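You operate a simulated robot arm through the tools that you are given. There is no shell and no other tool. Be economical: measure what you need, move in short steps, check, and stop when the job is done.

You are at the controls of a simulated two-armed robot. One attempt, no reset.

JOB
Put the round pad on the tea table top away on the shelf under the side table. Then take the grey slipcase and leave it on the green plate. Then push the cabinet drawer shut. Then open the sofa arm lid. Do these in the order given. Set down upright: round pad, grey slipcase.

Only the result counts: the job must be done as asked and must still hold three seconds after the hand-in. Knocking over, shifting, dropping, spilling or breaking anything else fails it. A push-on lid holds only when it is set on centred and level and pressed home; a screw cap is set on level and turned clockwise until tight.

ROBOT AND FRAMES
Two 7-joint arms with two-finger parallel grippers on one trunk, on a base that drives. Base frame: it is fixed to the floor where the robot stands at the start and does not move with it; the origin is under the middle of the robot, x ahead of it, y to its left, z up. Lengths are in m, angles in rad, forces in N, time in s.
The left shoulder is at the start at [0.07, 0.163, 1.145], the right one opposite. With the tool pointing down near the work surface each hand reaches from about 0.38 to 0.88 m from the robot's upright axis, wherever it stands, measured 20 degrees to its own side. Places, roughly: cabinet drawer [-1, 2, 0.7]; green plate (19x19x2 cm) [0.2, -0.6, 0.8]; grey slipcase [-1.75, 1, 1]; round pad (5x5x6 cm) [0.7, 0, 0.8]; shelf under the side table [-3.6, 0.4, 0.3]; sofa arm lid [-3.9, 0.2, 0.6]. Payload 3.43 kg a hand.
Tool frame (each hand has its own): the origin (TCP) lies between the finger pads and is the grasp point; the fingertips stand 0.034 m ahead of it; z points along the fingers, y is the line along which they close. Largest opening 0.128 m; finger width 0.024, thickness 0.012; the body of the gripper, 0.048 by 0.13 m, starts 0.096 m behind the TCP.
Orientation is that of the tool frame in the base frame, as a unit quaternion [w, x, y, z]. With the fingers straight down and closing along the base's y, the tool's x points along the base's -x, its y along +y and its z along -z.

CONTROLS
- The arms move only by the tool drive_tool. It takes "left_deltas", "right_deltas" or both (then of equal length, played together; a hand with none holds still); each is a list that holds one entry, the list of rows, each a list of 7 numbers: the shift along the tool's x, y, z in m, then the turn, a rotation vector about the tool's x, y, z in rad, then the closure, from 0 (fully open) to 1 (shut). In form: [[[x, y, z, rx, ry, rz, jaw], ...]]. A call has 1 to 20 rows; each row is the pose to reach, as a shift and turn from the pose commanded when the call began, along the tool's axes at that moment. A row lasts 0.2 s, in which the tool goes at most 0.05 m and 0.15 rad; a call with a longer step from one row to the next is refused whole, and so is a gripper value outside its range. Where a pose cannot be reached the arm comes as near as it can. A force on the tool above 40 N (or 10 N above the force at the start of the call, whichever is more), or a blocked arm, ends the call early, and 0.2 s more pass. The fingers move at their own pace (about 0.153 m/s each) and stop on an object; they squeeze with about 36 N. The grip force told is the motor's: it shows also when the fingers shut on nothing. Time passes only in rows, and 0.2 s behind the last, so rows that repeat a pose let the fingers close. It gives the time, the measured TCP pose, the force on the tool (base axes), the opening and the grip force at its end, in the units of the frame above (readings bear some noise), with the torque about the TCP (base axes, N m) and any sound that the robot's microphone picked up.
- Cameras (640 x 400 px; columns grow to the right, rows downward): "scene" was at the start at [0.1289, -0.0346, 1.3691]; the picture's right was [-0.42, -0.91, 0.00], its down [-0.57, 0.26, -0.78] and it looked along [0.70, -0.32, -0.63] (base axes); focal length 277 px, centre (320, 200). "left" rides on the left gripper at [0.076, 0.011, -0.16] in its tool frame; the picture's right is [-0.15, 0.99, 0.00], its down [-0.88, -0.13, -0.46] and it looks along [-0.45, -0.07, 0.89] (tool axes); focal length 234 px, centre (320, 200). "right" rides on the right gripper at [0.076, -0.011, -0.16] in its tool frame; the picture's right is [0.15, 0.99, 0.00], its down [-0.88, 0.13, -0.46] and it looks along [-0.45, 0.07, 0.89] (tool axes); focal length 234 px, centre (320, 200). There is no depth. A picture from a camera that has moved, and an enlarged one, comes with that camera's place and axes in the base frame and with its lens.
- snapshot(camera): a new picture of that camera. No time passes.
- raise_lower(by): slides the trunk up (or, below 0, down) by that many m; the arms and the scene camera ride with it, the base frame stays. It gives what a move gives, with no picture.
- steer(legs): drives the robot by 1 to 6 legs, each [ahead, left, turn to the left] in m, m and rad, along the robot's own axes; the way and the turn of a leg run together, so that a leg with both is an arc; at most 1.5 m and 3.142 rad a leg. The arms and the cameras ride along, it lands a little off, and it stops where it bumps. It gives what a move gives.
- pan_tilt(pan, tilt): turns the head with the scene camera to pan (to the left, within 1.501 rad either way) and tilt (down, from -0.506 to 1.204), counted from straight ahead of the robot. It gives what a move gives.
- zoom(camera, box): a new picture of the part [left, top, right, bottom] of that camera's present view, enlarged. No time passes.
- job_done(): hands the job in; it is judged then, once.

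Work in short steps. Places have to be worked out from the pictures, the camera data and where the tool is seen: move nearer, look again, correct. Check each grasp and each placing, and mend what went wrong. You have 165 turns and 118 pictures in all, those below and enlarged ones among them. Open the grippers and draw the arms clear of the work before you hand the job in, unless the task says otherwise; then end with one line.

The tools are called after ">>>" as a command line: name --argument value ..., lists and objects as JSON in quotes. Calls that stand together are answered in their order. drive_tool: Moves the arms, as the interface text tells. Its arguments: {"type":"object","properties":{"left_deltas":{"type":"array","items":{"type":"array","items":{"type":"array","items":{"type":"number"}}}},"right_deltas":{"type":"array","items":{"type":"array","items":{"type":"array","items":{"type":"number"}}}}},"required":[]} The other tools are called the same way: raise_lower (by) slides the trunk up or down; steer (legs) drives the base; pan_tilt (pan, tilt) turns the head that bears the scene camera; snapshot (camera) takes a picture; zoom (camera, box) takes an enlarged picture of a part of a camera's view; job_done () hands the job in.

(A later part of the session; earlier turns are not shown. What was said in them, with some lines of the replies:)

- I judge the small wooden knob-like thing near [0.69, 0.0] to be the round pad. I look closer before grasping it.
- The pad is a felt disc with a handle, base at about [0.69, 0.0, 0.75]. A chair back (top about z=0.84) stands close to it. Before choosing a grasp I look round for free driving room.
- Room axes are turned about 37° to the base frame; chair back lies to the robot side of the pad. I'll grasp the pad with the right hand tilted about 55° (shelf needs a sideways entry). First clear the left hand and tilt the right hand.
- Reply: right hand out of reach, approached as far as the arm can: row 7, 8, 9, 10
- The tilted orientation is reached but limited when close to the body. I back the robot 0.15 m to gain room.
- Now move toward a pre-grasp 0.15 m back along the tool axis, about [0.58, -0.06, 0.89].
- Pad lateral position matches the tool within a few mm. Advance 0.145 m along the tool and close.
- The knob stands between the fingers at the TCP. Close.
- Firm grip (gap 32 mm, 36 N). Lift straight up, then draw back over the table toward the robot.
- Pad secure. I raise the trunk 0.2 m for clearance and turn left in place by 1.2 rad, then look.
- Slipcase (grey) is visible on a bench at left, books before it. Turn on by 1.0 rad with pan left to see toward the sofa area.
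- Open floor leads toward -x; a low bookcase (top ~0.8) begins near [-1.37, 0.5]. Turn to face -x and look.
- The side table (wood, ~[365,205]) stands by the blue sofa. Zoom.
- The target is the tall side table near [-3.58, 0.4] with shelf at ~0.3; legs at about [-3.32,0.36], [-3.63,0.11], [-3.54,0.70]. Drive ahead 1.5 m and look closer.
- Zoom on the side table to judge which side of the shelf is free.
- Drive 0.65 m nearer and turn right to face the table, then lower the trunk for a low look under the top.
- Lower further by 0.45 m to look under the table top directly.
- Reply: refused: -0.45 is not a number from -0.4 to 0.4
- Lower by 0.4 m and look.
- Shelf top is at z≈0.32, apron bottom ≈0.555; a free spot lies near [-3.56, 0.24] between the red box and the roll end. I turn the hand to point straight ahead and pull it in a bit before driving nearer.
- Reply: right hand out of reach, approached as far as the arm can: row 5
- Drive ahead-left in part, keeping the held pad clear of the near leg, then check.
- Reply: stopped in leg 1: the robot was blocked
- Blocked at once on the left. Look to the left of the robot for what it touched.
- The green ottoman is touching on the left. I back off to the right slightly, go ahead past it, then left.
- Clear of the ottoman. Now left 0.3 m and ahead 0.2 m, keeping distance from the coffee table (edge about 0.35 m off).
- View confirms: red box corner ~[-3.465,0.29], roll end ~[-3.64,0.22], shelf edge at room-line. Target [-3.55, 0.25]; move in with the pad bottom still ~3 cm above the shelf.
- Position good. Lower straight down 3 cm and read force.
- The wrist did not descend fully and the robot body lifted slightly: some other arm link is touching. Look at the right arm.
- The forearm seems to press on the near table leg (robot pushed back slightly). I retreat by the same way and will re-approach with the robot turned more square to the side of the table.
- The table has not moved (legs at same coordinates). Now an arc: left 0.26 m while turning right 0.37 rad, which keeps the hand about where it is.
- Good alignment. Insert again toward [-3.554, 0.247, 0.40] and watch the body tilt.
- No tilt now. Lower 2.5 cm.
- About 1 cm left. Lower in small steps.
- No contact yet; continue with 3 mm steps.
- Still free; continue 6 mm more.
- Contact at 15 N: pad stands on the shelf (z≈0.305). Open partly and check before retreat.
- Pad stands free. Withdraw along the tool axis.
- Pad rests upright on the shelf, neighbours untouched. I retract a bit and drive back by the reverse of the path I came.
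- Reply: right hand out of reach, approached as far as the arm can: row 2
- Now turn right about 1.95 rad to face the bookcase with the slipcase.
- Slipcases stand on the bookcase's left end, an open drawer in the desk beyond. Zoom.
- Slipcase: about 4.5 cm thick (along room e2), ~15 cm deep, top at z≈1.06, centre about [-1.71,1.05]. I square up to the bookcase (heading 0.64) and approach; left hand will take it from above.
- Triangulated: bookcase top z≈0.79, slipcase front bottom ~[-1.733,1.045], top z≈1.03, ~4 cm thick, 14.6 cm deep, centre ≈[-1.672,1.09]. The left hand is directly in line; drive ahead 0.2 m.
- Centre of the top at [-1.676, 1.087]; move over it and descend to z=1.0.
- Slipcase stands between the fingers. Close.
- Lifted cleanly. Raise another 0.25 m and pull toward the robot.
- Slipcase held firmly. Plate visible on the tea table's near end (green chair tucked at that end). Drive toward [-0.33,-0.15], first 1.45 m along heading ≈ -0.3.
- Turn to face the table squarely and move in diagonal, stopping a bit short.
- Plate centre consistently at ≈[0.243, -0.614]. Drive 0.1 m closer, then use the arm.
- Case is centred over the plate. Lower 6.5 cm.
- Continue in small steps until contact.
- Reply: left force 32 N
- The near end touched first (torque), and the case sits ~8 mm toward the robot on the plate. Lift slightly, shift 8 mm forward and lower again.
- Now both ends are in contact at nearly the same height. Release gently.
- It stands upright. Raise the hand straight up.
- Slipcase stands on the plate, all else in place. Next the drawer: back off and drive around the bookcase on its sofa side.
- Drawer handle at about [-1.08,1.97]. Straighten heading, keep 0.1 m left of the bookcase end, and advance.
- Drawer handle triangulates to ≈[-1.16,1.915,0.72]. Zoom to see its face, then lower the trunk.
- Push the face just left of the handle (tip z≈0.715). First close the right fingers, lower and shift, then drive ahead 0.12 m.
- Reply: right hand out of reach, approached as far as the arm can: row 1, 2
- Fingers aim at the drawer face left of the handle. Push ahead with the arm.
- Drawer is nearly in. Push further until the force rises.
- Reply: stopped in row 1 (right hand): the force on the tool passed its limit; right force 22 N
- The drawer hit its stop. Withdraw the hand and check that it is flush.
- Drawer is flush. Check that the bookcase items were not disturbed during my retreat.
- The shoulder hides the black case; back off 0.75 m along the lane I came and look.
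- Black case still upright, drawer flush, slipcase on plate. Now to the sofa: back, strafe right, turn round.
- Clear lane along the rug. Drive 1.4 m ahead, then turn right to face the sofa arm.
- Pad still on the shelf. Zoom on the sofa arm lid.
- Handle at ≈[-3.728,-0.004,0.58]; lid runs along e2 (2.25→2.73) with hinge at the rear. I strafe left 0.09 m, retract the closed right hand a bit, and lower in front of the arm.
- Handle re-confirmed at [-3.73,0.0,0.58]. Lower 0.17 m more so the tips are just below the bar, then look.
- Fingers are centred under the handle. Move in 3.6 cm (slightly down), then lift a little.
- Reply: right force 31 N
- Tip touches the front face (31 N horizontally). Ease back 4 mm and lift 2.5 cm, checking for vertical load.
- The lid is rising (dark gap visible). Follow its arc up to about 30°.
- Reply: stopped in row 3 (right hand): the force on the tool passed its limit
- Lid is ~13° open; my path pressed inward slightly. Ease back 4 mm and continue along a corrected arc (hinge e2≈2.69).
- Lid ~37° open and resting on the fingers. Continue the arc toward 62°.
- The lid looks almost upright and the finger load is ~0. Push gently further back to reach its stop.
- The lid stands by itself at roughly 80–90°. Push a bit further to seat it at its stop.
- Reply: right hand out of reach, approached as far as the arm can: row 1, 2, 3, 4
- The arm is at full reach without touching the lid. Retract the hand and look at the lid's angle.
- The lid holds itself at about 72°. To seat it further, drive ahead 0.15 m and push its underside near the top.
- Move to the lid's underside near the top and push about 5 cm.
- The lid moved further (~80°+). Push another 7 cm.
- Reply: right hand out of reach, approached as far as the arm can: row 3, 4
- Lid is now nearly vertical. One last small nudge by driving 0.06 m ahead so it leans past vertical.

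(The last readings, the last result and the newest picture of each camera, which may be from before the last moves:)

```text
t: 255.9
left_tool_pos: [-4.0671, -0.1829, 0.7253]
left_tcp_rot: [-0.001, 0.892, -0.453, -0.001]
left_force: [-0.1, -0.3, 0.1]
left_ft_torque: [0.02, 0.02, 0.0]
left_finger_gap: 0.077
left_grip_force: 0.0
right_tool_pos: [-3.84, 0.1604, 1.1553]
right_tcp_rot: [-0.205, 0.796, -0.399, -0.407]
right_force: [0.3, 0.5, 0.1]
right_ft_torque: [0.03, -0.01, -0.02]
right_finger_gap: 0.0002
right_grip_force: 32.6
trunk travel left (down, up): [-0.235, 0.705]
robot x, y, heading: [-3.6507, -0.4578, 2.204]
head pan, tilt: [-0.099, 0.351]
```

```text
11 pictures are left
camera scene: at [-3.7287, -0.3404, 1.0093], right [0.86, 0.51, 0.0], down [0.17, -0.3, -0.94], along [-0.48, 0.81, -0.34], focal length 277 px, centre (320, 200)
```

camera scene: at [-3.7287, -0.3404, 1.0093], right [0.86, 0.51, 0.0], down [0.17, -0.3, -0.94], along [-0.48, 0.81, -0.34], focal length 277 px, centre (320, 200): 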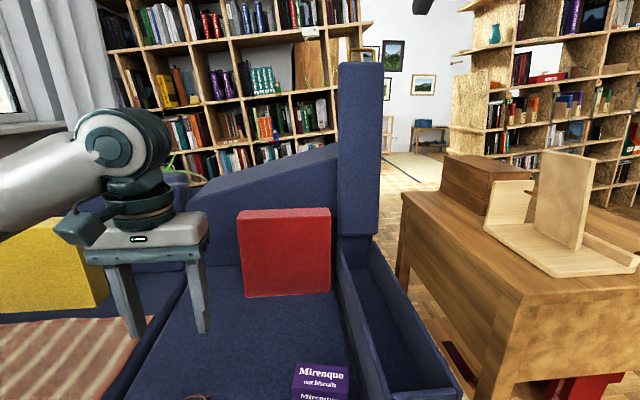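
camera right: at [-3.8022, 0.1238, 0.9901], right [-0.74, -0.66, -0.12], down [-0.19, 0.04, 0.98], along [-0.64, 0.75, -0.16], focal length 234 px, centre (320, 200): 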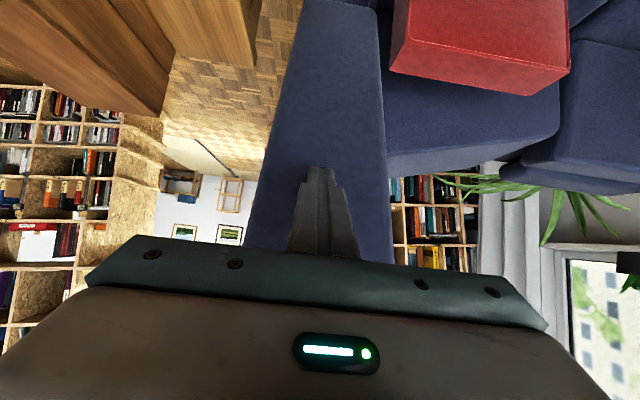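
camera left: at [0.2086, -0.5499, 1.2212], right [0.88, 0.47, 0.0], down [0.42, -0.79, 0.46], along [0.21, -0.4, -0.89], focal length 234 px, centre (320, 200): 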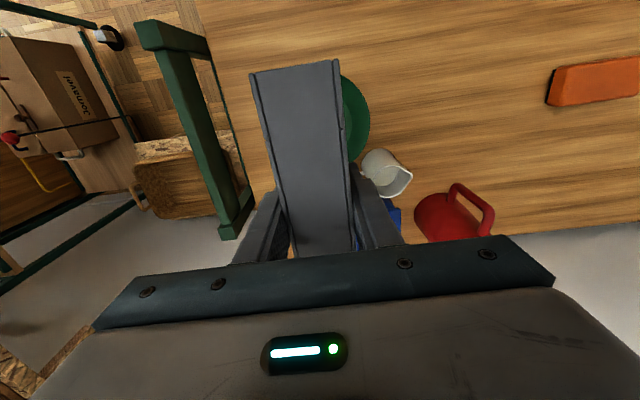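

The lid stands open past vertical. Back off, open the grippers, and check that it holds.

>>> steer --legs '[[-0.2, 0, 0]]'

>>> drive_tool --left_deltas '[[[0, 0, -0.03, 0, 0, 0, 0], [0, 0, -0.06, 0, 0, 0, 0], [0, 0, -0.09, 0, 0, 0, 0], [0, 0, -0.09, 0, 0, 0, 0], [0, 0, -0.09, 0, 0, 0, 0], [0, 0, -0.09, 0, 0, 0, 0], [0, 0, -0.09, 0, 0, 0, 0], [0, 0, -0.09, 0, 0, 0, 0], [0, 0, -0.09, 0, 0, 0, 0], [0, 0, -0.09, 0, 0, 0, 0]]]' --right_deltas '[[[0, 0, -0.01, 0, 0, 0, 0.5], [0, 0, -0.02, 0, 0, 0, 0], [0, 0, -0.02, 0, 0, 0, 0], [0, 0, -0.02, 0, 0, 0, 0], [0, 0, -0.02, 0, 0, 0, 0], [0, 0, -0.02, 0, 0, 0, 0], [0, 0, -0.02, 0, 0, 0, 0], [0, 0, -0.02, 0, 0, 0, 0], [0, 0, -0.02, 0, 0, 0, 0], [0, 0, -0.02, 0, 0, 0, 0]]]'

>>> snapshot --camera "scene"

```text
t: 257.5
left_tool_pos: [-3.9497, -0.3469, 0.7256]
left_tcp_rot: [-0.001, 0.892, -0.452, -0.001]
left_force: [-0.2, -0.3, 0.8]
left_ft_torque: [0.05, 0.01, -0.04]
left_finger_gap: 0.0766
left_grip_force: 0.1
right_tool_pos: [-3.7241, -0.002, 1.1561]
right_tcp_rot: [-0.204, 0.797, -0.397, -0.406]
right_force: [0.8, -0.1, 0.0]
right_ft_torque: [0.0, -0.01, -0.01]
right_finger_gap: 0.0002
right_grip_force: 33.2
trunk travel left (down, up): [-0.235, 0.705]
robot x, y, heading: [-3.532, -0.6218, 2.207]
head pan, tilt: [-0.099, 0.351]
```

```text
t: 259.7
left_tool_pos: [-3.9494, -0.3454, 0.8138]
left_tcp_rot: [0.0, 0.892, -0.452, 0.0]
left_force: [0.1, 0.6, -0.2]
left_ft_torque: [-0.04, 0.01, -0.01]
left_finger_gap: 0.1282
left_grip_force: 0.2
right_tool_pos: [-3.7149, -0.0145, 1.1669]
right_tcp_rot: [-0.203, 0.798, -0.397, -0.405]
right_force: [0.6, -0.1, 0.2]
right_ft_torque: [-0.01, 0.0, 0.01]
right_finger_gap: 0.128
right_grip_force: 0.0
trunk travel left (down, up): [-0.235, 0.705]
robot x, y, heading: [-3.5378, -0.6249, 2.211]
head pan, tilt: [-0.099, 0.351]
```

```text
10 pictures are left
camera scene: at [-3.6109, -0.5017, 1.0092], right [0.86, 0.51, 0.0], down [0.18, -0.3, -0.94], along [-0.48, 0.81, -0.34], focal length 277 px, centre (320, 200)
```

scene: 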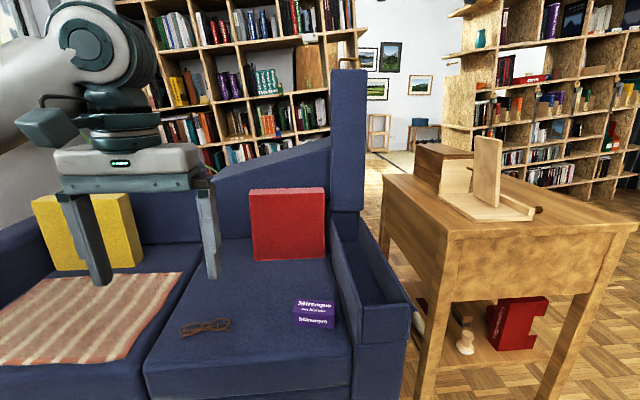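

The lid stays open, and the pad stands upright on the shelf. The slipcase is upright on the plate, the drawer is shut, and both hands are open and clear, so I hand the job in.

>>> job_done

```text
The job is handed in.
```

I did all four steps in the order given and handed the job in: the pad is upright on the shelf, the slipcase is upright on the green plate, the drawer is shut, and the sofa arm lid stands open. While driving, the robot brushed the green ottoman once and pressed the side-table leg once. The table had not moved when I checked, and the ottoman looked in place.
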